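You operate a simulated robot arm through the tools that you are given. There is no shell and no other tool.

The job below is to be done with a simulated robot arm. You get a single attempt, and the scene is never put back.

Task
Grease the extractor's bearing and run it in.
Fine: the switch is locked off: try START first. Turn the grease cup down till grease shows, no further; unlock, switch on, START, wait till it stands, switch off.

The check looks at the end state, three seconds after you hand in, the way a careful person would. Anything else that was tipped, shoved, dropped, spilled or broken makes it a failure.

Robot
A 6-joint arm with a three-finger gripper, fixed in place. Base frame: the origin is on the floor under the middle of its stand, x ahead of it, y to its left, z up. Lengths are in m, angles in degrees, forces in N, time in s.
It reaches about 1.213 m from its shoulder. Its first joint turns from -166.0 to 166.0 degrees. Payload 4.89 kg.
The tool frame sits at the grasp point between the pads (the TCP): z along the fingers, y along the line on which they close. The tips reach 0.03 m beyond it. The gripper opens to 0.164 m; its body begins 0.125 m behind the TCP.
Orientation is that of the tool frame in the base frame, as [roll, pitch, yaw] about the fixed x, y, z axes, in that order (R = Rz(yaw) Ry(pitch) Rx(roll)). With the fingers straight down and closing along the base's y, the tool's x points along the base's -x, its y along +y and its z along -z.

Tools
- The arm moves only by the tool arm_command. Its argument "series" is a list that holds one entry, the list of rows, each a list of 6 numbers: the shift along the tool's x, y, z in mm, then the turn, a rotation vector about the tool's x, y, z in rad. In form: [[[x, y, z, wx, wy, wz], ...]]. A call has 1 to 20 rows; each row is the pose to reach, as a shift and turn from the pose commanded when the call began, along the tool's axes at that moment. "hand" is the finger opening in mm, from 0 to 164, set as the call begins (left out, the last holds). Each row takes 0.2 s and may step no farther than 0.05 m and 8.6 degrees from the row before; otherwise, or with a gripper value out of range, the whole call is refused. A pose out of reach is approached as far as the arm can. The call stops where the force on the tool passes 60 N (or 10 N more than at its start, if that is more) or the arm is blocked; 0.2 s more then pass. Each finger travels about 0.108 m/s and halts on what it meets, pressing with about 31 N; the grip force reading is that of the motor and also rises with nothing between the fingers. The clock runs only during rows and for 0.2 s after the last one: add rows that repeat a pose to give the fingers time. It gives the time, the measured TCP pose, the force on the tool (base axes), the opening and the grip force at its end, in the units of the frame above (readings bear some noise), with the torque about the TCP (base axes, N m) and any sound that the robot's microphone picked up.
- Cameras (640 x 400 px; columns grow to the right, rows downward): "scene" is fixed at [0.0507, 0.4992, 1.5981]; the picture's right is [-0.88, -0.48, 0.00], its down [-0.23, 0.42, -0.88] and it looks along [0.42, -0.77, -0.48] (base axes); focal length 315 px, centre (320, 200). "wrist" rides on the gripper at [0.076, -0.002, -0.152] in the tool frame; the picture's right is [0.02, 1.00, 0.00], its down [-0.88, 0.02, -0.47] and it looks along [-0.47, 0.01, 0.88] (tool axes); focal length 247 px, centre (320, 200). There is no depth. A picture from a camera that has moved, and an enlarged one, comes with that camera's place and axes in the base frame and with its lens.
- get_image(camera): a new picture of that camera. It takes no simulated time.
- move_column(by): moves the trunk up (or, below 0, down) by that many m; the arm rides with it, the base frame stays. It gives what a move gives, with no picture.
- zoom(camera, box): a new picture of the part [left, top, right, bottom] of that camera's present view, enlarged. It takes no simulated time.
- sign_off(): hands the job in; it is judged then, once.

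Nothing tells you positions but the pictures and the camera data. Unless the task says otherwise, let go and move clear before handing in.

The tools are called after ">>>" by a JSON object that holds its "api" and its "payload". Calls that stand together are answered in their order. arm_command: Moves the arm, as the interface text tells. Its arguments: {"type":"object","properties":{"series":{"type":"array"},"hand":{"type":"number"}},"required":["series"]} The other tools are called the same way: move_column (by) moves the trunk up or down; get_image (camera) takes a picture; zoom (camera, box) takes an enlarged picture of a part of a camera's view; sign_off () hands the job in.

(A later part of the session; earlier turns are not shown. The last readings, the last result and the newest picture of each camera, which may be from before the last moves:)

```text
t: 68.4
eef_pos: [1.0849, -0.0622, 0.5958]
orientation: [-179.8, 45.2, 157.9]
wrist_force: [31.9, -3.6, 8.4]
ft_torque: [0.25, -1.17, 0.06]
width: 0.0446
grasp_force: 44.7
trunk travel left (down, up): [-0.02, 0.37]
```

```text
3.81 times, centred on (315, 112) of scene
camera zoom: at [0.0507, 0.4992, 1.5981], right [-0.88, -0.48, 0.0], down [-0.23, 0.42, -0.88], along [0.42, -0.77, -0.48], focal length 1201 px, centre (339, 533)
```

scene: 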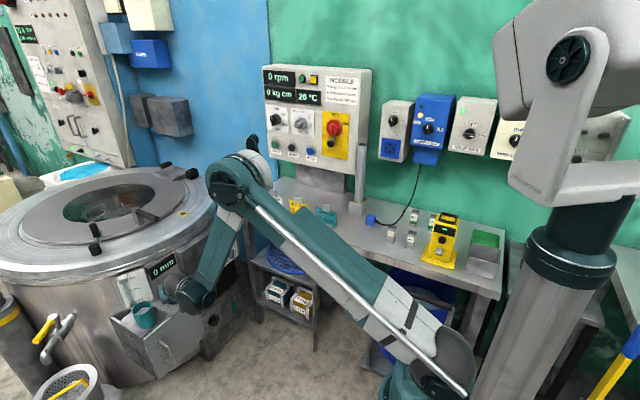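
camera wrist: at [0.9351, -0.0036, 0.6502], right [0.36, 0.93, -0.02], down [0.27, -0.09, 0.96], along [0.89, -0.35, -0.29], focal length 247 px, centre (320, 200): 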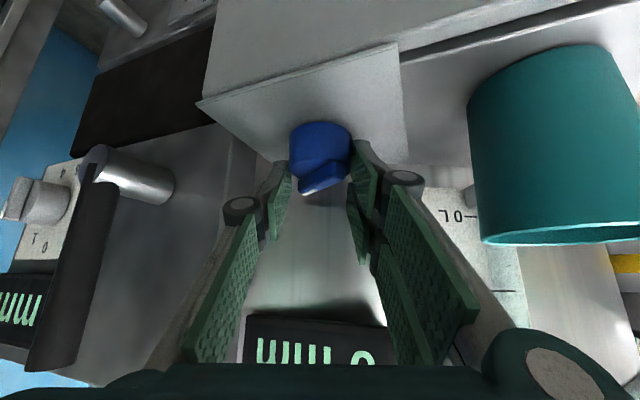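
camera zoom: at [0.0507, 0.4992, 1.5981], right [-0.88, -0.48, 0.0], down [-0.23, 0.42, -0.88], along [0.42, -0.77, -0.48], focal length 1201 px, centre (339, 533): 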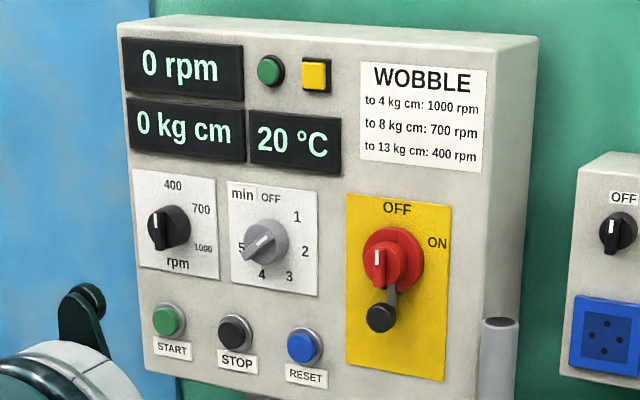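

No effect yet from the blue knob. Before turning it more, I'll release it and test the teal cup (is it loose or a screwed-on fitting?). Releasing and backing away first.

>>> {"api": "arm_command", "payload": {"series": [[[0, 0, 0, 0, 0, 0], [0, 0, 0, 0, 0, 0], [0, -1, 0, -0.0905, 0, -0.0905], [0, -2, 0, -0.181, 0, -0.181], [0, -3, 0, -0.2715, 0, -0.2715], [0, -3, 0, -0.2715, 0, -0.2715]]], "hand": 72}}

>>> {"api": "arm_command", "payload": {"series": [[[0, 0, -30, 0, 0, 0], [0, 0, -70, 0, 0, 0], [0, 0, -110, 0, 0, 0], [0, 0, -110, 0, 0, 0]]]}}

>>> {"api": "get_image", "payload": {"camera": "wrist"}}

>>> {"api": "zoom", "payload": {"camera": "wrist", "box": [220, 80, 480, 260]}}

```text
t: 69.8
eef_pos: [1.0833, -0.0654, 0.5949]
orientation: [-179.8, 45.0, 180.0]
wrist_force: [-0.5, 0.1, -0.3]
ft_torque: [-0.1, 0.0, -0.06]
width: 0.0719
grasp_force: 0.0
trunk travel left (down, up): [-0.02, 0.37]
```

```text
t: 70.8
eef_pos: [1.0053, -0.0638, 0.6725]
orientation: [-179.8, 45.1, 179.8]
wrist_force: [0.0, -0.2, -0.6]
ft_torque: [0.02, -0.03, 0.02]
width: 0.0717
grasp_force: 0.0
trunk travel left (down, up): [-0.02, 0.37]
```

```text
taken
camera wrist: at [0.8446, -0.0648, 0.7276], right [-0.01, 1.0, -0.02], down [0.29, 0.02, 0.96], along [0.96, 0.01, -0.29], focal length 247 px, centre (320, 200)
```

wrist: 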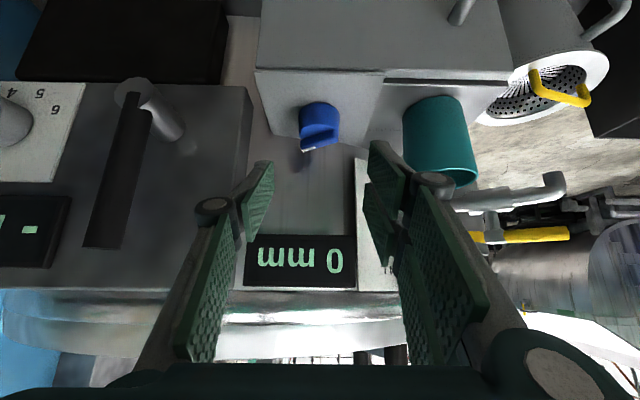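

```text
2.22 times, centred on (350, 170) of wrist
camera zoom: at [0.8446, -0.0648, 0.7276], right [-0.01, 1.0, -0.02], down [0.29, 0.02, 0.96], along [0.96, 0.01, -0.29], focal length 549 px, centre (253, 267)
```

zoom: 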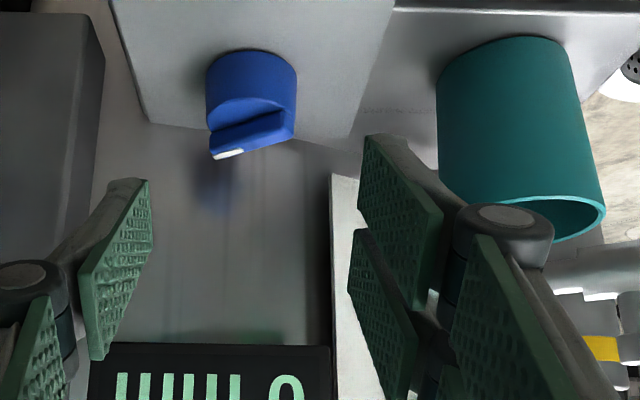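

Now positioning the opened hand (105 mm) around the teal cup, stopping short first.

>>> {"api": "arm_command", "payload": {"series": [[[-10, 40, -10, 0, 0, 0], [-15, 85, -5, 0, 0, 0], [-15, 127, 5, 0, 0, 0], [-14, 127, 14, 0, 0, 0], [-14, 127, 14, 0, 0, 0]]], "hand": 105}}

>>> {"api": "get_image", "payload": {"camera": "wrist"}}

>>> {"api": "zoom", "payload": {"camera": "scene", "box": [100, 250, 210, 330]}}

```text
t: 72.0
eef_pos: [1.0258, 0.0633, 0.6732]
orientation: [-180.0, 45.0, 179.8]
wrist_force: [-0.5, -0.2, 0.1]
ft_torque: [0.04, 0.06, 0.03]
width: 0.1049
grasp_force: 0.0
trunk travel left (down, up): [-0.02, 0.37]
```

```text
taken
camera wrist: at [0.8639, 0.0621, 0.7282], right [-0.01, 1.0, -0.02], down [0.29, 0.02, 0.96], along [0.96, 0.01, -0.29], focal length 247 px, centre (320, 200)
```

wrist: 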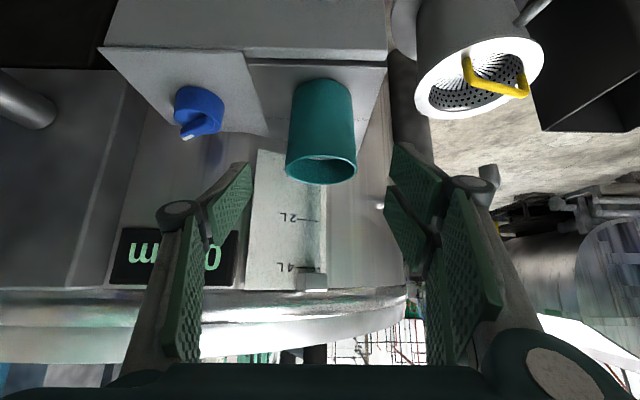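

```text
5.00 times, centred on (155, 290) of scene
camera zoom: at [0.0507, 0.4992, 1.5981], right [-0.88, -0.48, 0.0], down [-0.23, 0.42, -0.88], along [0.42, -0.77, -0.48], focal length 1576 px, centre (1145, -250)
```

zoom: 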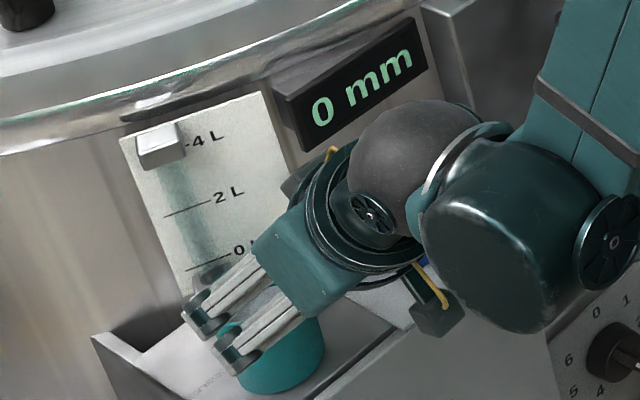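

Well centred on the cup. Advancing 55 mm along the fingers.

>>> {"api": "arm_command", "payload": {"series": [[[0, 0, 20, 0, 0, 0], [0, 0, 40, 0, 0, 0], [0, 0, 55, 0, 0, 0], [0, 0, 55, 0, 0, 0]]]}}

>>> {"api": "get_image", "payload": {"camera": "wrist"}}

>>> {"api": "zoom", "payload": {"camera": "scene", "box": [110, 265, 190, 325]}}

```text
t: 73.0
eef_pos: [1.0647, 0.0622, 0.6346]
orientation: [-179.9, 45.0, 179.9]
wrist_force: [-0.1, 0.5, 0.9]
ft_torque: [0.0, -0.01, -0.05]
width: 0.1049
grasp_force: 0.1
trunk travel left (down, up): [-0.02, 0.37]
```

```text
taken
camera wrist: at [0.9034, 0.0599, 0.6886], right [-0.01, 1.0, -0.02], down [0.29, 0.02, 0.96], along [0.96, 0.01, -0.29], focal length 247 px, centre (320, 200)
```

wrist: 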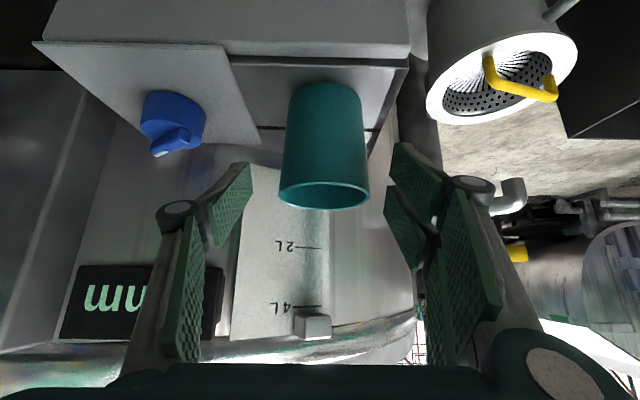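

```text
6.67 times, centred on (150, 295) of scene
camera zoom: at [0.0507, 0.4992, 1.5981], right [-0.88, -0.48, 0.0], down [-0.23, 0.42, -0.88], along [0.42, -0.77, -0.48], focal length 2101 px, centre (1453, -433)
```

zoom: 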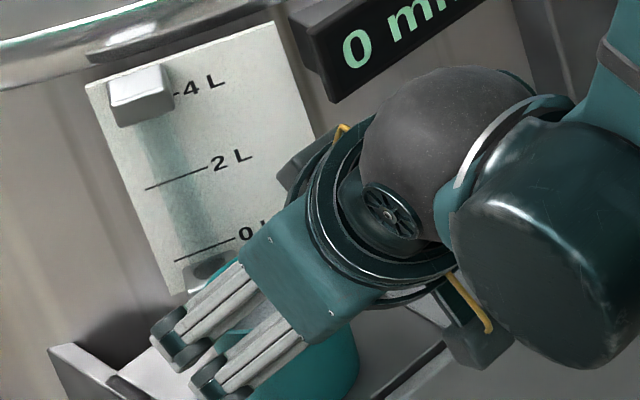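

The pads overlap the cup's upper third. Closing gently on it.

>>> {"api": "arm_command", "payload": {"series": [[[0, 0, 0, 0, 0, 0], [0, 0, 0, 0, 0, 0], [0, 0, 0, 0, 0, 0], [0, 0, 0, 0, 0, 0]]], "hand": 64}}

>>> {"api": "zoom", "payload": {"camera": "wrist", "box": [220, 60, 430, 260]}}

```text
t: 74.0
eef_pos: [1.0647, 0.0605, 0.6335]
orientation: [-179.8, 45.0, 180.0]
wrist_force: [-0.3, 0.7, 4.4]
ft_torque: [0.15, -0.1, 0.0]
width: 0.0686
grasp_force: 30.5
trunk travel left (down, up): [-0.02, 0.37]
```

```text
2.00 times, centred on (325, 160) of wrist
camera zoom: at [0.9034, 0.0599, 0.6887], right [-0.01, 1.0, -0.02], down [0.29, 0.02, 0.96], along [0.96, 0.01, -0.29], focal length 494 px, centre (310, 280)
```

zoom: 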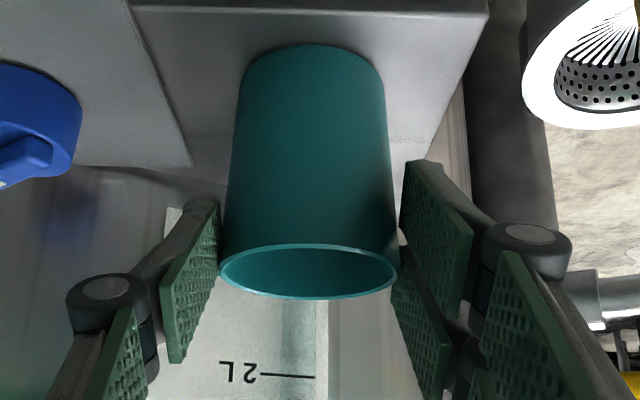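

Gripped at 68.6 mm. Test: lifting by only 2–3 mm to feel whether the cup is loose.

>>> {"api": "arm_command", "payload": {"series": [[[-1, 0, -1, 0, 0, 0], [-2, 0, -2, 0, 0, 0], [-2, 0, -2, 0, 0, 0]]]}}

>>> {"api": "zoom", "payload": {"camera": "wrist", "box": [220, 60, 430, 260]}}

```text
t: 74.8
eef_pos: [1.0649, 0.0621, 0.6361]
orientation: [-179.9, 45.0, 179.9]
wrist_force: [-0.6, -0.8, -0.4]
ft_torque: [-0.02, 0.01, 0.01]
width: 0.0687
grasp_force: 30.4
trunk travel left (down, up): [-0.02, 0.37]
```

```text
2.00 times, centred on (325, 160) of wrist
camera zoom: at [0.9033, 0.0604, 0.6913], right [-0.01, 1.0, -0.02], down [0.29, 0.02, 0.96], along [0.96, 0.01, -0.29], focal length 494 px, centre (310, 280)
```

zoom: 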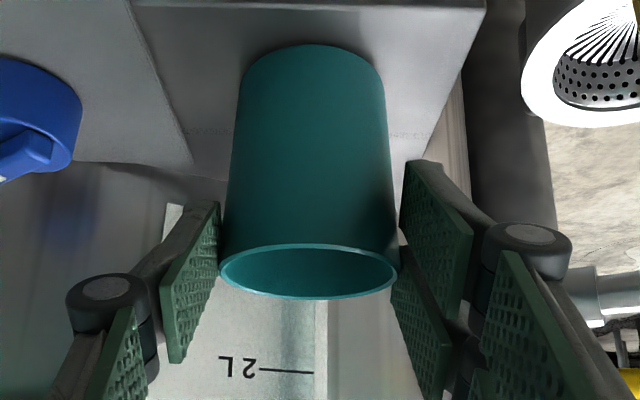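

The cup lifts freely, so it's a loose cup and not the grease cup. Setting it straight back down and releasing.

>>> {"api": "arm_command", "payload": {"series": [[[1, 0, 1, 0, 0, 0], [2, 0, 2, 0, 0, 0], [2, 0, 2, 0, 0, 0]]]}}

>>> {"api": "arm_command", "payload": {"series": [[[0, 0, 0, 0, 0, 0], [0, 0, 0, 0, 0, 0], [0, 0, 0, 0, 0, 0]]], "hand": 105}}

>>> {"api": "get_image", "payload": {"camera": "wrist"}}

```text
t: 75.6
eef_pos: [1.0646, 0.0609, 0.6334]
orientation: [-179.9, 45.0, 180.0]
wrist_force: [0.2, 0.2, 0.6]
ft_torque: [0.1, -0.05, 0.02]
width: 0.0686
grasp_force: 31.0
trunk travel left (down, up): [-0.02, 0.37]
```

```text
t: 76.4
eef_pos: [1.0657, 0.0624, 0.6346]
orientation: [-179.8, 45.0, 179.9]
wrist_force: [0.0, -0.6, 1.1]
ft_torque: [0.03, -0.01, 0.01]
width: 0.1048
grasp_force: 0.1
trunk travel left (down, up): [-0.02, 0.37]
```

```text
taken
camera wrist: at [0.9038, 0.06, 0.6885], right [-0.01, 1.0, -0.02], down [0.29, 0.02, 0.96], along [0.96, 0.01, -0.29], focal length 247 px, centre (320, 200)
```

wrist: 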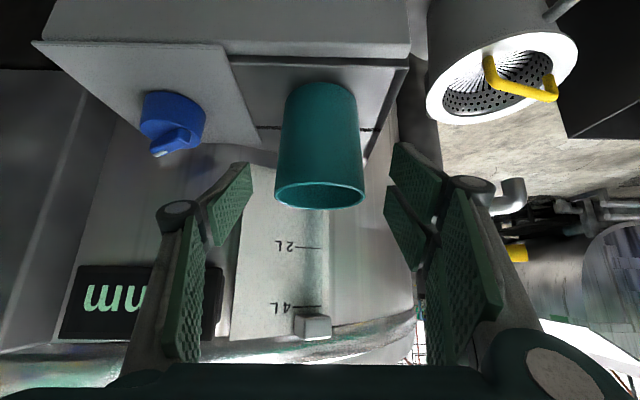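

Cup is back in place and loose, so it's irrelevant. Backing off, then looking into the gap behind the box door from above.

>>> {"api": "arm_command", "payload": {"series": [[[0, 0, -30, 0, 0, 0], [0, 0, -70, 0, 0, 0], [0, 0, -110, 0, 0, 0], [0, 0, -150, 0, 0, 0], [0, 0, -150, 0, 0, 0]]]}}

>>> {"api": "arm_command", "payload": {"series": [[[-30, -20, -30, 0, 0.13, 0], [-60, -40, -60, 0, 0.26, 0], [-90, -60, -90, 0, 0.39, 0], [-120, -80, -120, 0, 0.52, 0], [-145, -90, -145, 0, 0.65, 0], [-145, -90, -145, 0, 0.65, 0]]]}}

>>> {"api": "get_image", "payload": {"camera": "wrist"}}

>>> {"api": "zoom", "payload": {"camera": "scene", "box": [100, 250, 210, 390]}}

```text
t: 77.6
eef_pos: [0.9581, 0.0615, 0.7403]
orientation: [-180.0, 44.9, 179.8]
wrist_force: [0.5, 0.0, -1.0]
ft_torque: [0.0, -0.05, -0.02]
width: 0.1049
grasp_force: 0.1
trunk travel left (down, up): [-0.02, 0.37]
```

```text
t: 79.0
eef_pos: [0.9592, -0.0291, 0.9475]
orientation: [-180.0, 7.8, 179.9]
wrist_force: [-0.1, 0.4, 0.0]
ft_torque: [-0.04, -0.05, 0.02]
width: 0.1051
grasp_force: 0.0
trunk travel left (down, up): [-0.02, 0.37]
```

```text
taken
camera wrist: at [0.8629, -0.0303, 1.088], right [-0.02, 1.0, 0.0], down [0.81, 0.02, 0.59], along [0.59, 0.01, -0.81], focal length 247 px, centre (320, 200)
```

wrist: 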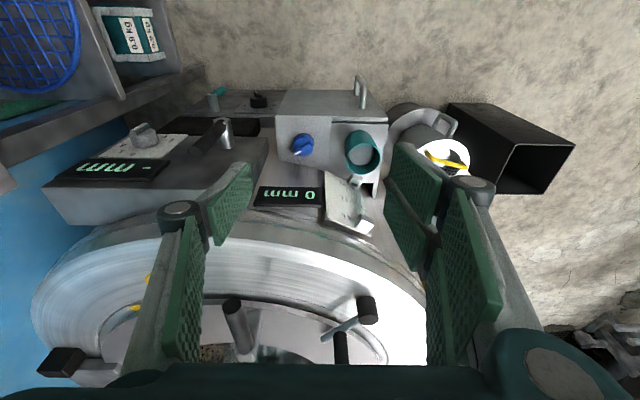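

```text
2.86 times, centred on (155, 320) of scene
camera zoom: at [0.0507, 0.4992, 1.5981], right [-0.88, -0.48, 0.0], down [-0.23, 0.42, -0.88], along [0.42, -0.77, -0.48], focal length 900 px, centre (791, -143)
```

zoom: 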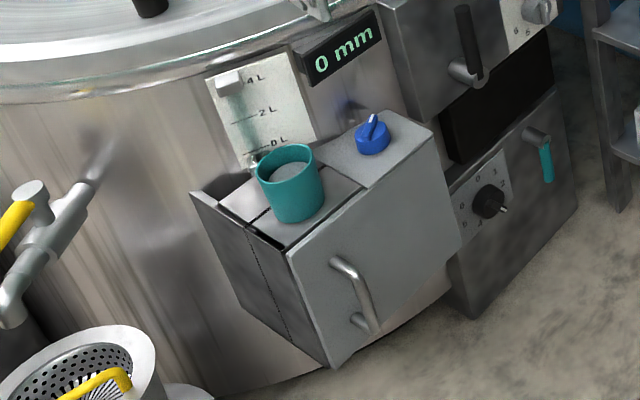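

Zooming into the top of the box and the gap behind the door.

>>> {"api": "zoom", "payload": {"camera": "wrist", "box": [265, 100, 395, 200]}}

>>> {"api": "zoom", "payload": {"camera": "wrist", "box": [320, 100, 400, 160]}}

>>> {"api": "zoom", "payload": {"camera": "scene", "box": [115, 295, 175, 345]}}

>>> {"api": "zoom", "payload": {"camera": "wrist", "box": [150, 70, 290, 180]}}

```text
4.00 times, centred on (330, 150) of wrist
camera zoom: at [0.8629, -0.0303, 1.088], right [-0.02, 1.0, 0.0], down [0.81, 0.02, 0.59], along [0.59, 0.01, -0.81], focal length 988 px, centre (280, 400)
```

zoom: 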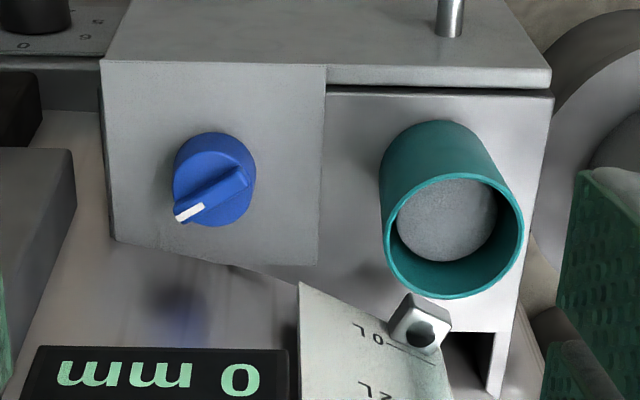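

```text
6.67 times, centred on (360, 130) of wrist
camera zoom: at [0.8629, -0.0303, 1.088], right [-0.02, 1.0, 0.0], down [0.81, 0.02, 0.59], along [0.59, 0.01, -0.81], focal length 1646 px, centre (53, 667)
```

zoom: 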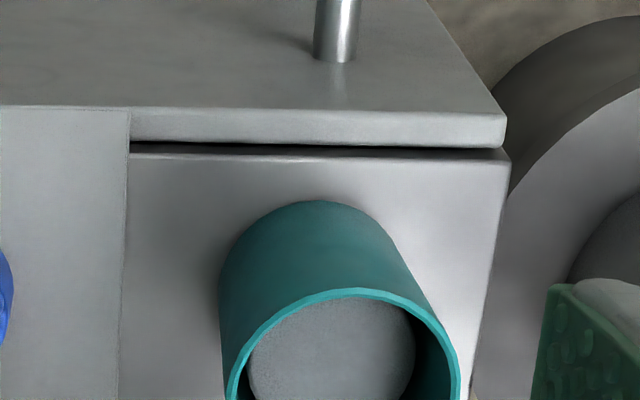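

```text
8.00 times, centred on (145, 320) of scene
camera zoom: at [0.0507, 0.4992, 1.5981], right [-0.88, -0.48, 0.0], down [-0.23, 0.42, -0.88], along [0.42, -0.77, -0.48], focal length 2521 px, centre (1720, -760)
```

zoom: 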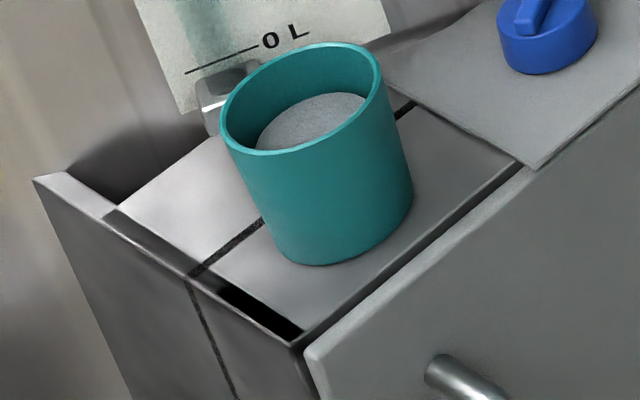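

```text
3.64 times, centred on (220, 125) of wrist
camera zoom: at [0.8629, -0.0303, 1.088], right [-0.02, 1.0, 0.0], down [0.81, 0.02, 0.59], along [0.59, 0.01, -0.81], focal length 898 px, centre (684, 473)
```

zoom: 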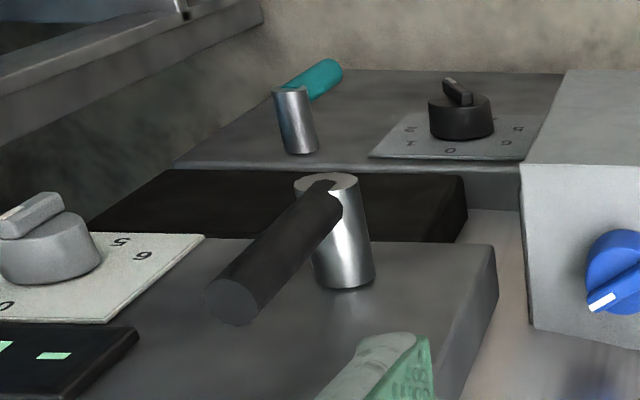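

The blue knob has turned but no grease anywhere I can see. I'll take baseline zooms of the yellow-ringed spot on the rim and other places where grease could show.

>>> {"api": "zoom", "payload": {"camera": "scene", "box": [165, 195, 205, 225]}}

>>> {"api": "zoom", "payload": {"camera": "wrist", "box": [190, 270, 420, 370]}}

>>> {"api": "zoom", "payload": {"camera": "scene", "box": [20, 170, 220, 290]}}

```text
13.33 times, centred on (185, 210) of scene
camera zoom: at [0.0507, 0.4992, 1.5981], right [-0.88, -0.48, 0.0], down [-0.23, 0.42, -0.88], along [0.42, -0.77, -0.48], focal length 4202 px, centre (2120, 67)
```

zoom: 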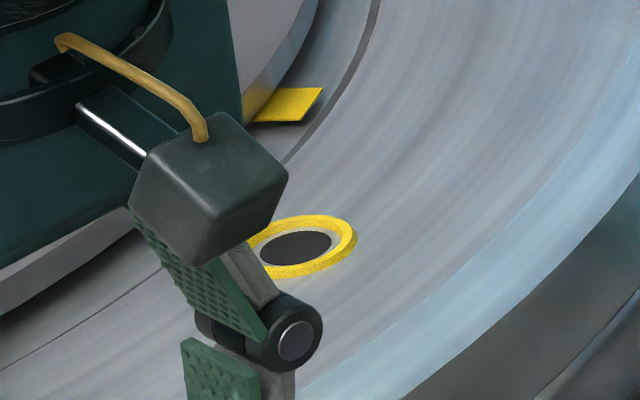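

```text
2.78 times, centred on (305, 320) of wrist
camera zoom: at [0.8629, -0.0303, 1.088], right [-0.02, 1.0, 0.0], down [0.81, 0.02, 0.59], along [0.59, 0.01, -0.81], focal length 687 px, centre (362, -134)
```

zoom: 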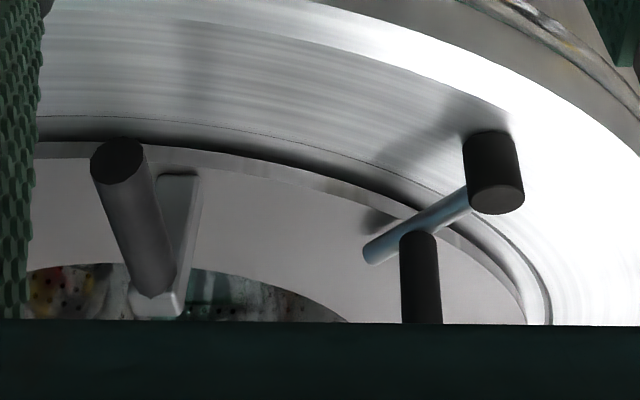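

```text
3.20 times, centred on (120, 230) of scene
camera zoom: at [0.0507, 0.4992, 1.5981], right [-0.88, -0.48, 0.0], down [-0.23, 0.42, -0.88], along [0.42, -0.77, -0.48], focal length 1008 px, centre (960, 104)
```

zoom: 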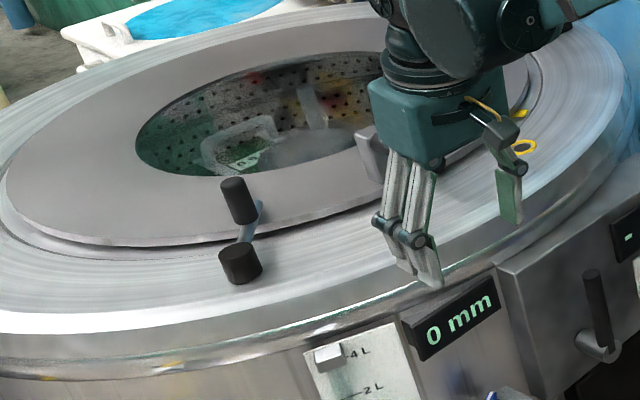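

I'll continue turning the blue knob clockwise in careful strokes. Returning to the pre-grasp pose with hand swung 15° to the other side.

>>> {"api": "arm_command", "payload": {"series": [[[5, -6, 34, 0, -0.108, 0], [10, -12, 68, 0, -0.217, 0], [15, -18, 103, 0, -0.325, 0], [20, -23, 137, 0, -0.433, 0], [24, -29, 171, 0, -0.542, 0], [29, -35, 205, 0, -0.65, 0], [29, -35, 205, 0, -0.65, 0]]], "hand": 70}}

>>> {"api": "arm_command", "payload": {"series": [[[4, -6, 38, -0.062, 0, -0.062], [7, -11, 76, -0.123, 0, -0.123], [11, -17, 114, -0.185, 0, -0.185], [11, -17, 114, -0.185, 0, -0.185]]]}}

>>> {"api": "get_image", "payload": {"camera": "wrist"}}

```text
t: 80.6
eef_pos: [0.9575, -0.0637, 0.7381]
orientation: [-180.0, 45.2, 179.9]
wrist_force: [-1.0, 0.2, -0.4]
ft_torque: [-0.02, -0.01, -0.02]
width: 0.0702
grasp_force: 0.0
trunk travel left (down, up): [-0.02, 0.37]
```

```text
t: 81.6
eef_pos: [1.0271, -0.0786, 0.6487]
orientation: [-179.9, 45.0, -165.0]
wrist_force: [-0.7, 0.8, 0.3]
ft_torque: [-0.06, 0.03, 0.0]
width: 0.0702
grasp_force: 0.1
trunk travel left (down, up): [-0.02, 0.37]
```

```text
taken
camera wrist: at [0.8713, -0.1232, 0.7029], right [-0.27, 0.96, -0.02], down [0.27, 0.09, 0.96], along [0.92, 0.26, -0.29], focal length 247 px, centre (320, 200)
```

wrist: 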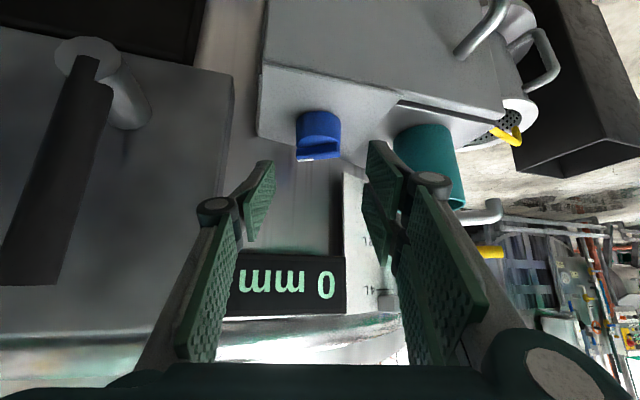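

Advancing onto the knob again.

>>> {"api": "arm_command", "payload": {"series": [[[-2, -1, 30, 0, 0, 0], [-4, -1, 55, 0, 0, 0], [-5, -1, 72, 0, 0, 0], [-5, -1, 80, 0, 0, 0], [-5, -1, 80, 0, 0, 0]]]}}

>>> {"api": "zoom", "payload": {"camera": "wrist", "box": [240, 90, 400, 240]}}

```text
t: 82.8
eef_pos: [1.088, -0.0642, 0.5965]
orientation: [-179.9, 45.0, -165.1]
wrist_force: [0.1, 0.2, 0.3]
ft_torque: [0.01, 0.06, 0.01]
width: 0.0702
grasp_force: 0.0
trunk travel left (down, up): [-0.02, 0.37]
```

```text
2.67 times, centred on (320, 165) of wrist
camera zoom: at [0.932, -0.1082, 0.6513], right [-0.27, 0.96, -0.02], down [0.27, 0.09, 0.96], along [0.92, 0.26, -0.29], focal length 659 px, centre (320, 293)
```

zoom: 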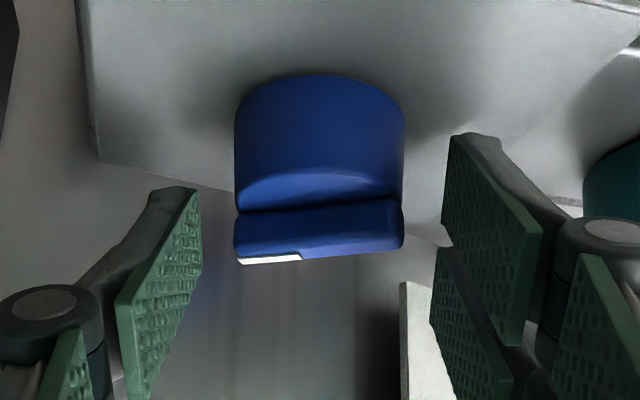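

Closing and turning another 37° clockwise.

>>> {"api": "arm_command", "payload": {"series": [[[0, 0, 0, 0, 0, 0], [0, 0, 0, 0, 0, 0], [0, 0, 0, 0, 0, 0], [0, 0, 0, 0.0913, 0, 0.0913], [0, 0, 0, 0.1826, 0, 0.1826], [0, 1, 0, 0.274, 0, 0.274], [0, 1, 0, 0.3653, 0, 0.3653], [0, 1, 0, 0.4566, 0, 0.4566], [0, 1, 0, 0.4566, 0, 0.4566]]], "hand": 40}}

>>> {"api": "get_image", "payload": {"camera": "wrist"}}

>>> {"api": "zoom", "payload": {"camera": "scene", "box": [90, 230, 250, 390]}}

```text
t: 84.8
eef_pos: [1.0881, -0.0649, 0.5964]
orientation: [-180.0, 45.0, 157.8]
wrist_force: [-8.7, 2.1, 6.3]
ft_torque: [0.91, -0.16, 0.02]
width: 0.046
grasp_force: 44.7
trunk travel left (down, up): [-0.02, 0.37]
```

```text
taken
camera wrist: at [0.938, -0.0048, 0.6512], right [0.36, 0.93, -0.02], down [0.27, -0.09, 0.96], along [0.89, -0.35, -0.29], focal length 247 px, centre (320, 200)
```

wrist: 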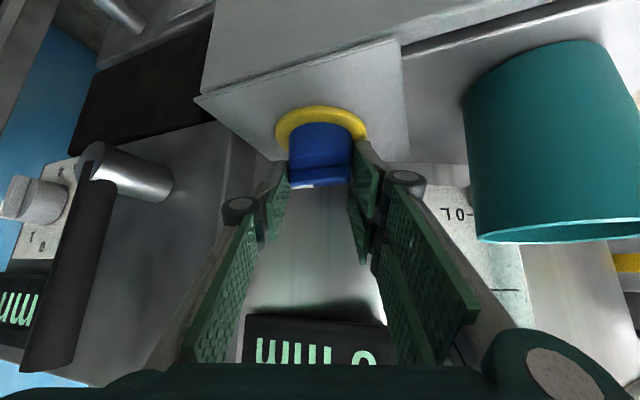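

```text
2.50 times, centred on (170, 310) of scene
camera zoom: at [0.0507, 0.4992, 1.5981], right [-0.88, -0.48, 0.0], down [-0.23, 0.42, -0.88], along [0.42, -0.77, -0.48], focal length 788 px, centre (695, -75)
```

zoom: 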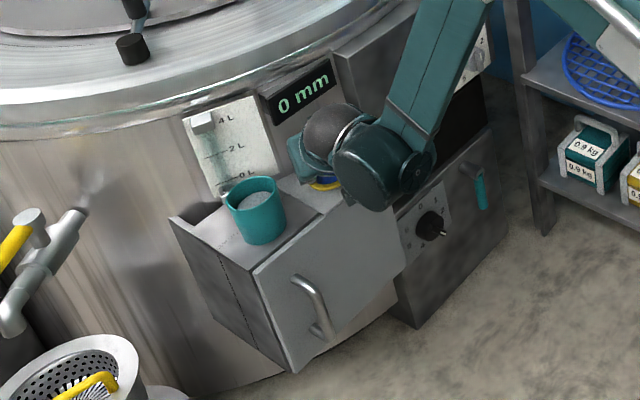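

A yellow ring of grease has appeared round the base of the blue knob — it is the grease cup, and grease shows. I stop turning here and release.

>>> {"api": "arm_command", "payload": {"series": [[[0, 0, 0, 0, 0, 0], [0, 0, 0, 0, 0, 0], [0, 0, 0, 0, 0, 0]]], "hand": 72}}

>>> {"api": "zoom", "payload": {"camera": "wrist", "box": [240, 70, 400, 220]}}

```text
t: 85.6
eef_pos: [1.088, -0.0655, 0.5965]
orientation: [-180.0, 44.9, 157.9]
wrist_force: [0.1, 0.5, -0.3]
ft_torque: [-0.02, -0.01, 0.01]
width: 0.072
grasp_force: 0.0
trunk travel left (down, up): [-0.02, 0.37]
```

```text
2.67 times, centred on (320, 145) of wrist
camera zoom: at [0.9383, -0.0054, 0.6506], right [0.36, 0.93, -0.02], down [0.27, -0.09, 0.96], along [0.89, -0.35, -0.29], focal length 659 px, centre (320, 347)
```

zoom: 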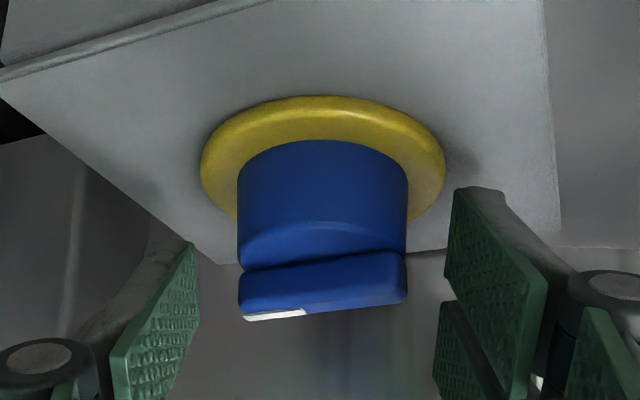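

Now retreating from the knob without touching it: swing back to straight, then back out.

>>> {"api": "arm_command", "payload": {"series": [[[0, 0, 0, -0.0905, 0, -0.0905], [0, -1, 0, -0.181, 0, -0.181], [0, -1, 0, -0.2715, 0, -0.2715], [0, -1, 0, -0.2715, 0, -0.2715]]]}}

>>> {"api": "arm_command", "payload": {"series": [[[0, 0, -30, 0, 0, 0], [0, 0, -70, 0, 0, 0], [0, 0, -110, 0, 0, 0], [0, 0, -150, 0, 0, 0], [0, 0, -150, 0, 0, 0]]]}}

>>> {"api": "get_image", "payload": {"camera": "wrist"}}

>>> {"api": "zoom", "payload": {"camera": "scene", "box": [110, 250, 220, 340]}}

```text
t: 86.6
eef_pos: [1.0878, -0.0656, 0.5965]
orientation: [-179.9, 45.1, -179.9]
wrist_force: [0.3, 0.4, -0.6]
ft_torque: [-0.03, 0.0, -0.04]
width: 0.0723
grasp_force: 0.0
trunk travel left (down, up): [-0.02, 0.37]
```

```text
t: 87.8
eef_pos: [0.9836, -0.0645, 0.7043]
orientation: [-179.9, 45.0, -180.0]
wrist_force: [0.4, 0.9, -1.1]
ft_torque: [-0.02, -0.05, -0.02]
width: 0.072
grasp_force: 0.0
trunk travel left (down, up): [-0.02, 0.37]
```

```text
taken
camera wrist: at [0.8213, -0.0663, 0.758], right [-0.01, 1.0, -0.02], down [0.29, 0.02, 0.96], along [0.96, 0.01, -0.29], focal length 247 px, centre (320, 200)
```

wrist: 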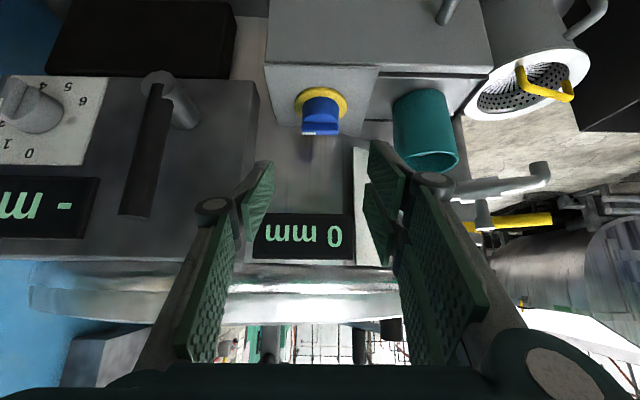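

```text
4.44 times, centred on (165, 295) of scene
camera zoom: at [0.0507, 0.4992, 1.5981], right [-0.88, -0.48, 0.0], down [-0.23, 0.42, -0.88], along [0.42, -0.77, -0.48], focal length 1401 px, centre (1009, -222)
```

zoom: 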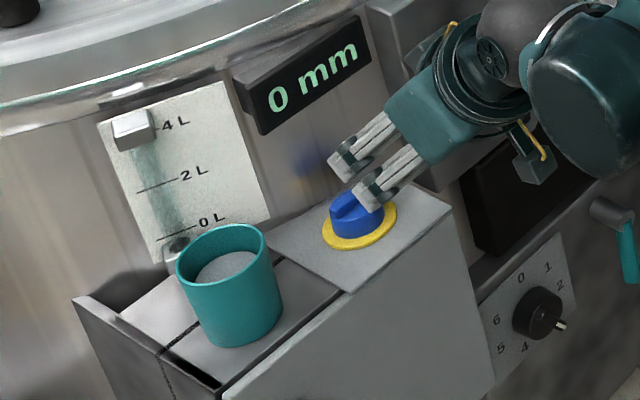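

The bearing is greased. Next: unlock the switch. Retreating from the extractor, raising the trunk, then facing the panel in front of the lock.

>>> {"api": "arm_command", "payload": {"series": [[[5, 0, -40, 0, 0.065, 0], [10, 0, -81, 0, 0.13, 0], [16, 0, -122, 0, 0.196, 0], [21, 0, -163, 0, 0.262, 0], [21, 0, -163, 0, 0.262, 0]]]}}

>>> {"api": "move_column", "payload": {"by": 0.28}}

>>> {"api": "arm_command", "payload": {"series": [[[-1, -30, -2, 0.1087, -0.0627, 0.0627], [-3, -59, -5, 0.2173, -0.1255, 0.1255], [-4, -89, -7, 0.326, -0.1882, 0.1882], [-6, -119, -10, 0.4347, -0.251, 0.251], [-7, -148, -12, 0.5433, -0.3137, 0.3137], [-8, -178, -14, 0.652, -0.3765, 0.3765], [-10, -208, -17, 0.7607, -0.4392, 0.4392], [-11, -237, -19, 0.8694, -0.502, 0.502], [-12, -267, -22, 0.978, -0.5647, 0.5647], [-14, -297, -24, 1.0867, -0.6275, 0.6275], [-15, -326, -26, 1.1954, -0.6902, 0.6902], [-17, -356, -29, 1.304, -0.753, 0.753], [-18, -386, -31, 1.4127, -0.8157, 0.8157], [-18, -386, -31, 1.4127, -0.8157, 0.8157]]]}}

>>> {"api": "get_image", "payload": {"camera": "wrist"}}

```text
t: 89.0
eef_pos: [0.8512, -0.0627, 0.8025]
orientation: [179.9, 29.9, 179.9]
wrist_force: [1.2, 0.1, -0.8]
ft_torque: [0.02, 0.04, 0.02]
width: 0.072
grasp_force: 0.1
trunk travel left (down, up): [-0.02, 0.37]
```

```text
t: 91.8
eef_pos: [0.8509, -0.0633, 1.0818]
orientation: [-179.8, 30.0, 179.9]
wrist_force: [-0.3, -0.1, 0.2]
ft_torque: [0.01, 0.01, -0.01]
width: 0.0719
grasp_force: 0.0
trunk travel left (down, up): [-0.3, 0.09]
```

```text
t: 94.8
eef_pos: [0.8512, -0.4507, 1.1175]
orientation: [17.6, 89.9, -72.7]
wrist_force: [0.8, -0.7, -0.4]
ft_torque: [-0.07, 0.02, -0.11]
width: 0.0722
grasp_force: 0.0
trunk travel left (down, up): [-0.3, 0.09]
```

```text
taken
camera wrist: at [0.8494, -0.2983, 1.0417], right [1.0, 0.0, -0.02], down [0.02, 0.47, 0.88], along [0.01, -0.88, 0.47], focal length 247 px, centre (320, 200)
```

wrist: 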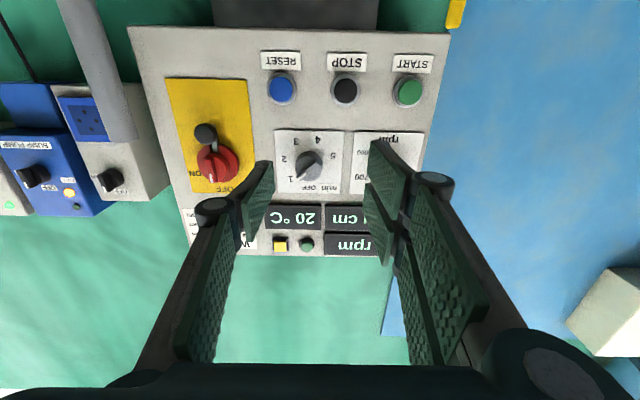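

Facing the panel. Translating sideways to stand in front of the lock's black knob (≈(0.663,-0.707,1.14)).

>>> {"api": "arm_command", "payload": {"series": [[[-5, -40, 0, 0, 0, 0], [-10, -80, 0, 0, 0, 0], [-15, -120, 10, 0, 0, 0], [-20, -160, 30, 0, 0, 0], [-22, -188, 60, 0, 0, 0], [-22, -188, 70, 0, 0, 0], [-22, -188, 70, 0, 0, 0]]]}}

>>> {"api": "get_image", "payload": {"camera": "wrist"}}

>>> {"api": "zoom", "payload": {"camera": "wrist", "box": [240, 60, 400, 220]}}

```text
t: 96.4
eef_pos: [0.6617, -0.5192, 1.1392]
orientation: [-164.2, 90.0, 105.7]
wrist_force: [0.0, -0.2, 0.0]
ft_torque: [-0.03, -0.03, 0.04]
width: 0.0719
grasp_force: 0.0
trunk travel left (down, up): [-0.3, 0.09]
```

```text
taken
camera wrist: at [0.6601, -0.3667, 1.0638], right [1.0, 0.0, -0.02], down [0.02, 0.47, 0.88], along [0.01, -0.88, 0.47], focal length 247 px, centre (320, 200)
```

wrist: 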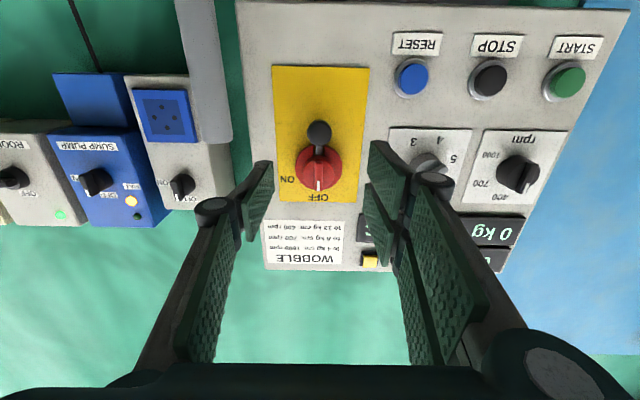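

```text
2.50 times, centred on (320, 140) of wrist
camera zoom: at [0.6601, -0.3667, 1.0638], right [1.0, 0.0, -0.02], down [0.02, 0.47, 0.88], along [0.01, -0.88, 0.47], focal length 617 px, centre (320, 350)
```

zoom: 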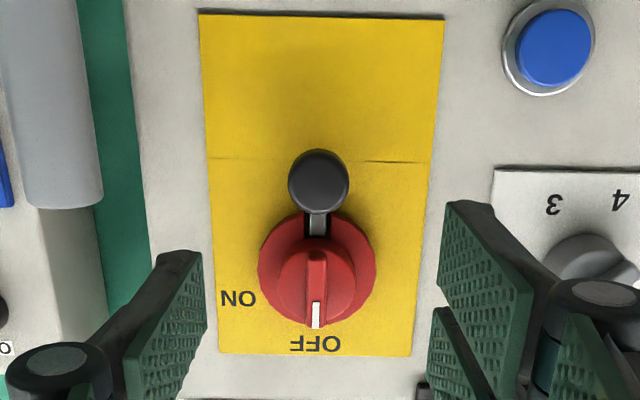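

Aligned with the black knob. Advancing in steps to bring the pads around it.

>>> {"api": "arm_command", "payload": {"series": [[[0, 0, 45, 0, 0, 0], [0, 0, 90, 0, 0, 0], [0, 0, 130, 0, 0, 0], [0, 0, 150, 0, 0, 0], [0, 0, 160, 0, 0, 0], [0, 0, 160, 0, 0, 0]]]}}

>>> {"api": "get_image", "payload": {"camera": "wrist"}}

>>> {"api": "zoom", "payload": {"camera": "wrist", "box": [230, 90, 410, 270]}}

>>> {"api": "zoom", "payload": {"camera": "scene", "box": [280, 90, 380, 180]}}

```text
t: 97.8
eef_pos: [0.6604, -0.6784, 1.1398]
orientation: [3.3, 89.9, -86.8]
wrist_force: [-0.2, -0.1, 0.4]
ft_torque: [0.01, 0.01, 0.0]
width: 0.0721
grasp_force: 0.1
trunk travel left (down, up): [-0.3, 0.09]
```

```text
taken
camera wrist: at [0.6598, -0.5267, 1.065], right [1.0, 0.0, -0.02], down [0.02, 0.47, 0.88], along [0.01, -0.88, 0.47], focal length 247 px, centre (320, 200)
```

wrist: 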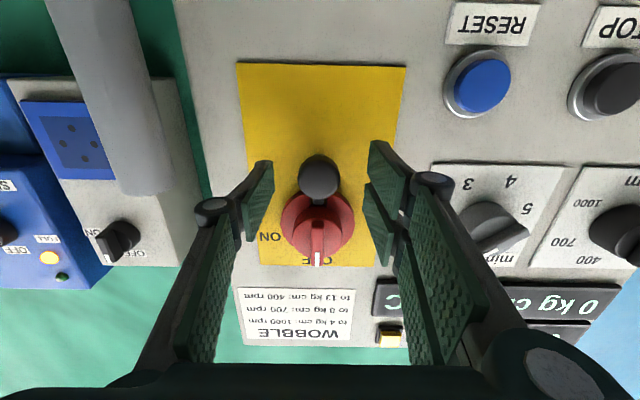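

```text
2.22 times, centred on (320, 180) of wrist
camera zoom: at [0.6598, -0.5267, 1.065], right [1.0, 0.0, -0.02], down [0.02, 0.47, 0.88], along [0.01, -0.88, 0.47], focal length 549 px, centre (320, 244)
```

zoom: 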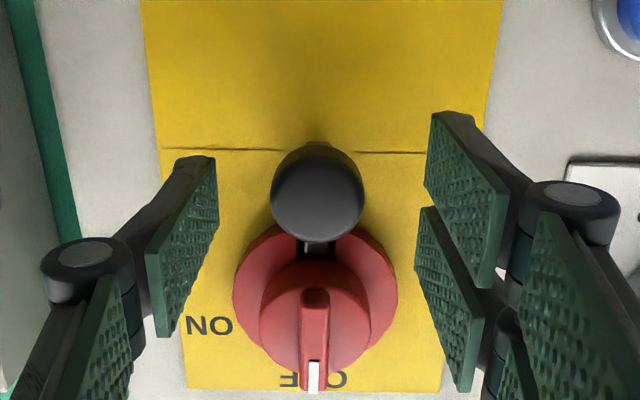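

```text
4.44 times, centred on (330, 135) of scene
camera zoom: at [0.0507, 0.4992, 1.5981], right [-0.88, -0.48, 0.0], down [-0.23, 0.42, -0.88], along [0.42, -0.77, -0.48], focal length 1401 px, centre (276, 489)
```

zoom: 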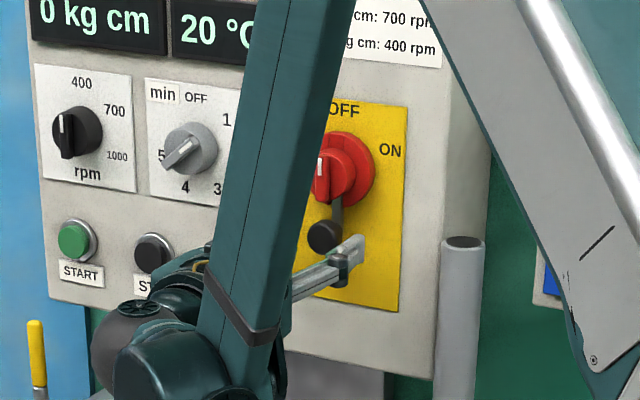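

The ball is just beyond the tips. Advancing 22 mm more and closing on it.

>>> {"api": "arm_command", "payload": {"series": [[[-2, 0, 12, 0, 0, 0], [-3, 0, 22, 0, 0, 0], [-3, 0, 22, 0, 0, 0]]]}}

>>> {"api": "arm_command", "payload": {"series": [[[0, 0, 0, 0, 0, 0], [0, 0, 0, 0, 0, 0], [0, 0, 0, 0, 0, 0], [0, 0, 0, 0, 0, 0]]], "hand": 25}}

>>> {"api": "zoom", "payload": {"camera": "wrist", "box": [230, 90, 410, 270]}}

```text
t: 98.6
eef_pos: [0.661, -0.7, 1.1431]
orientation: [1.9, 89.9, -88.1]
wrist_force: [-0.7, 0.4, -0.2]
ft_torque: [0.0, 0.03, -0.02]
width: 0.0717
grasp_force: 0.1
trunk travel left (down, up): [-0.3, 0.09]
```

```text
t: 99.6
eef_pos: [0.6598, -0.6985, 1.1446]
orientation: [40.8, 90.0, -49.4]
wrist_force: [-17.2, -0.4, -3.8]
ft_torque: [0.05, 0.1, -0.26]
width: 0.031
grasp_force: 45.4
trunk travel left (down, up): [-0.3, 0.09]
```

```text
2.22 times, centred on (320, 180) of wrist
camera zoom: at [0.6587, -0.5481, 1.0683], right [1.0, 0.0, -0.02], down [0.02, 0.47, 0.88], along [0.01, -0.88, 0.47], focal length 549 px, centre (320, 244)
```

zoom: 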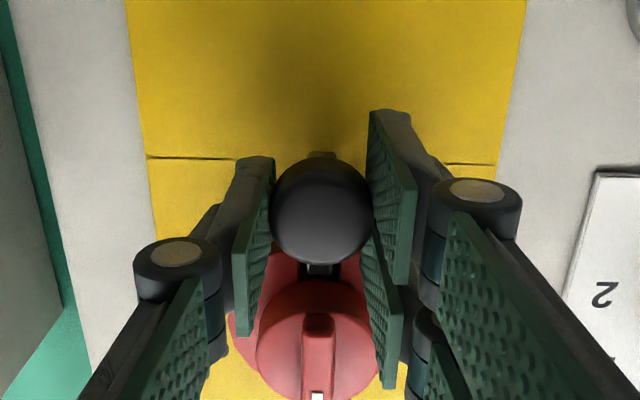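

Ball gripped (31 mm). Trying to slide it down a little, watching force.

>>> {"api": "arm_command", "payload": {"series": [[[3, 0, 0, 0, 0, 0], [6, 0, 0, 0, 0, 0], [10, 0, 0, 0, 0, 0]]]}}

>>> {"api": "zoom", "payload": {"camera": "wrist", "box": [230, 90, 410, 270]}}

```text
t: 100.4
eef_pos: [0.66, -0.6999, 1.1346]
orientation: [50.6, 89.9, -39.5]
wrist_force: [-22.3, -2.2, -0.3]
ft_torque: [-0.14, 0.11, -0.34]
width: 0.0311
grasp_force: 45.5
trunk travel left (down, up): [-0.3, 0.09]
```

```text
2.22 times, centred on (320, 180) of wrist
camera zoom: at [0.6586, -0.5481, 1.0578], right [1.0, 0.0, -0.02], down [0.02, 0.47, 0.88], along [0.01, -0.88, 0.47], focal length 549 px, centre (320, 244)
```

zoom: 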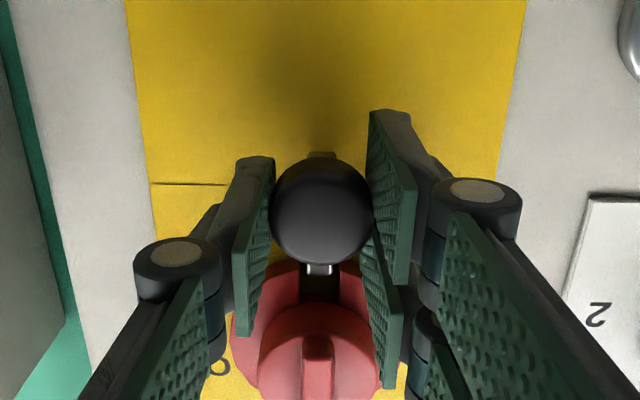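

It slides freely. Continuing down in steps until it stops.

>>> {"api": "arm_command", "payload": {"series": [[[5, -2, 0, 0, 0, 0], [10, -2, 0, 0, 0, 0], [15, -2, 0, 0, 0, 0], [20, -2, 0, 0, 0, 0]]]}}

>>> {"api": "zoom", "payload": {"camera": "wrist", "box": [230, 90, 410, 270]}}

```text
t: 101.3
eef_pos: [0.6591, -0.6991, 1.1218]
orientation: [-17.8, 89.5, -107.8]
wrist_force: [1.2, -3.6, 37.4]
ft_torque: [-1.22, 0.09, -0.1]
width: 0.0314
grasp_force: 44.5
trunk travel left (down, up): [-0.3, 0.09]
stopped in row 4: the force on the tool passed its limit at 64 N (the readings are from after the stop); the commanded pose is now the measured one
```

```text
2.22 times, centred on (320, 180) of wrist
camera zoom: at [0.6577, -0.5478, 1.045], right [1.0, 0.0, -0.02], down [0.02, 0.48, 0.88], along [0.01, -0.88, 0.48], focal length 549 px, centre (320, 244)
```

zoom: 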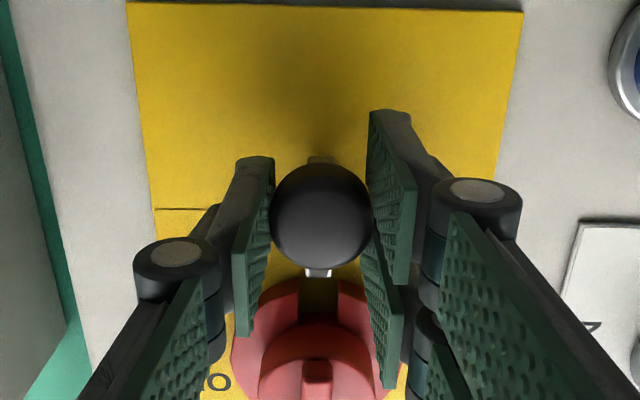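

End stop reached; the bar is clear of the red disc's slot. Releasing and checking that it stays down.

>>> {"api": "arm_command", "payload": {"series": [[[-1, 0, 0, 0, 0, 0], [-1, 0, 0, 0, 0, 0], [-1, 0, 0, 0, 0, 0]]], "hand": 74}}

>>> {"api": "arm_command", "payload": {"series": [[[0, 0, -30, 0, 0, 0], [0, 0, -70, 0, 0, 0], [0, 0, -110, 0, 0, 0], [0, 0, -150, 0, 0, 0], [0, 0, -150, 0, 0, 0]]]}}

>>> {"api": "get_image", "payload": {"camera": "wrist"}}

>>> {"api": "zoom", "payload": {"camera": "wrist", "box": [240, 60, 400, 240]}}

```text
t: 102.1
eef_pos: [0.6594, -0.7004, 1.1211]
orientation: [-21.0, 89.8, -111.2]
wrist_force: [0.5, 0.4, -0.2]
ft_torque: [0.03, -0.04, 0.05]
width: 0.074
grasp_force: 0.0
trunk travel left (down, up): [-0.3, 0.09]
```

```text
t: 103.3
eef_pos: [0.6605, -0.5478, 1.1182]
orientation: [-23.6, 89.7, -113.5]
wrist_force: [0.3, 1.0, -0.4]
ft_torque: [-0.04, -0.01, -0.01]
width: 0.0738
grasp_force: 0.0
trunk travel left (down, up): [-0.3, 0.09]
```

```text
taken
camera wrist: at [0.6585, -0.3953, 1.0421], right [1.0, 0.0, -0.02], down [0.02, 0.48, 0.88], along [0.01, -0.88, 0.48], focal length 247 px, centre (320, 200)
```

wrist: 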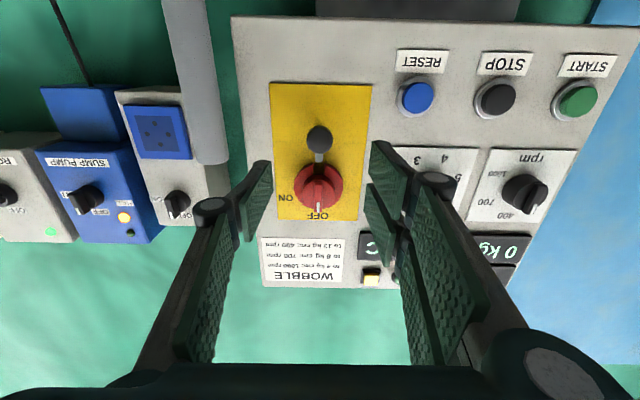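

```text
2.22 times, centred on (320, 150) of wrist
camera zoom: at [0.6585, -0.3953, 1.0421], right [1.0, 0.0, -0.02], down [0.02, 0.48, 0.88], along [0.01, -0.88, 0.48], focal length 549 px, centre (320, 311)
```

zoom: 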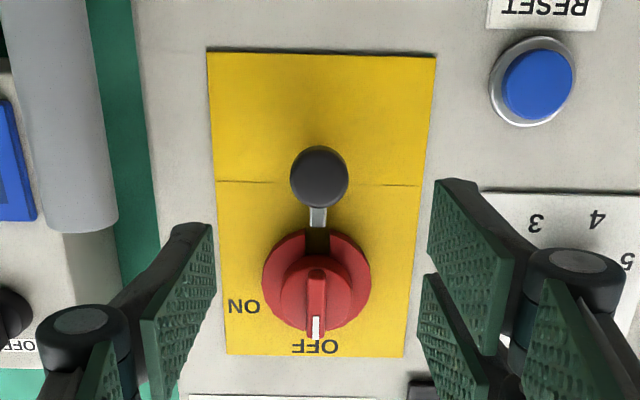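

The bolt stays down and the switch is unlocked. Next, turning the red switch: moving up in front of it with the hand pre-rolled -35°, so the 90° turn ends clear of the ball.

>>> {"api": "arm_command", "payload": {"series": [[[-17, 0, -5, 0, 0, -0.122], [-34, 0, -10, 0, 0, -0.244], [-51, 0, -10, 0, 0, -0.367], [-68, 0, -10, 0, 0, -0.489], [-85, 0, -10, 0, 0, -0.611], [-85, 0, -10, 0, 0, -0.611]]]}}

>>> {"api": "get_image", "payload": {"camera": "wrist"}}

>>> {"api": "zoom", "payload": {"camera": "wrist", "box": [230, 60, 410, 240]}}

```text
t: 104.7
eef_pos: [0.6602, -0.5405, 1.2051]
orientation: [-89.4, 54.8, -179.6]
wrist_force: [0.0, -0.8, -0.3]
ft_torque: [0.05, -0.01, 0.04]
width: 0.0739
grasp_force: 0.1
trunk travel left (down, up): [-0.3, 0.09]
```

```text
taken
camera wrist: at [0.6152, -0.3878, 1.1436], right [0.8, 0.0, -0.59], down [0.52, 0.48, 0.71], along [0.28, -0.88, 0.38], focal length 247 px, centre (320, 200)
```

wrist: 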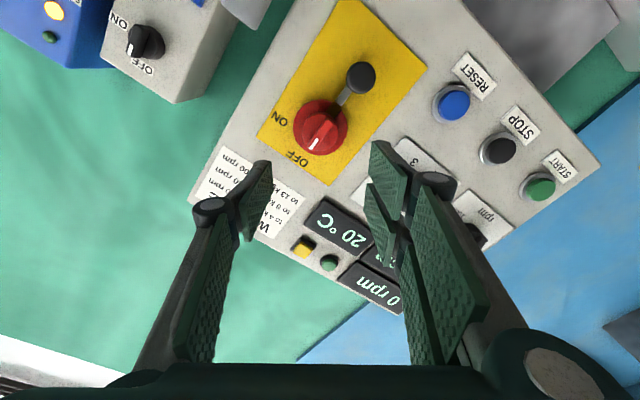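

```text
2.22 times, centred on (320, 150) of wrist
camera zoom: at [0.6152, -0.3878, 1.1436], right [0.8, 0.0, -0.59], down [0.52, 0.48, 0.71], along [0.28, -0.88, 0.38], focal length 549 px, centre (320, 311)
```

zoom: 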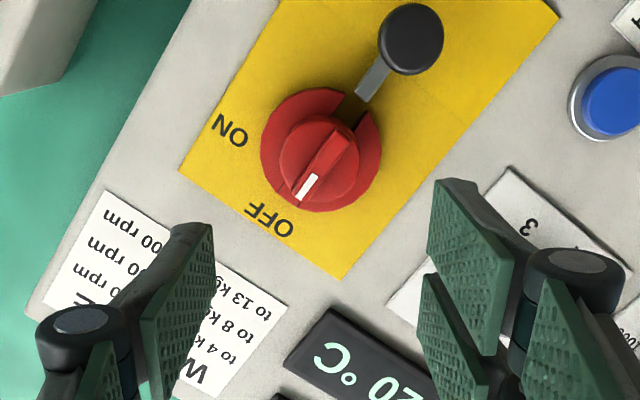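

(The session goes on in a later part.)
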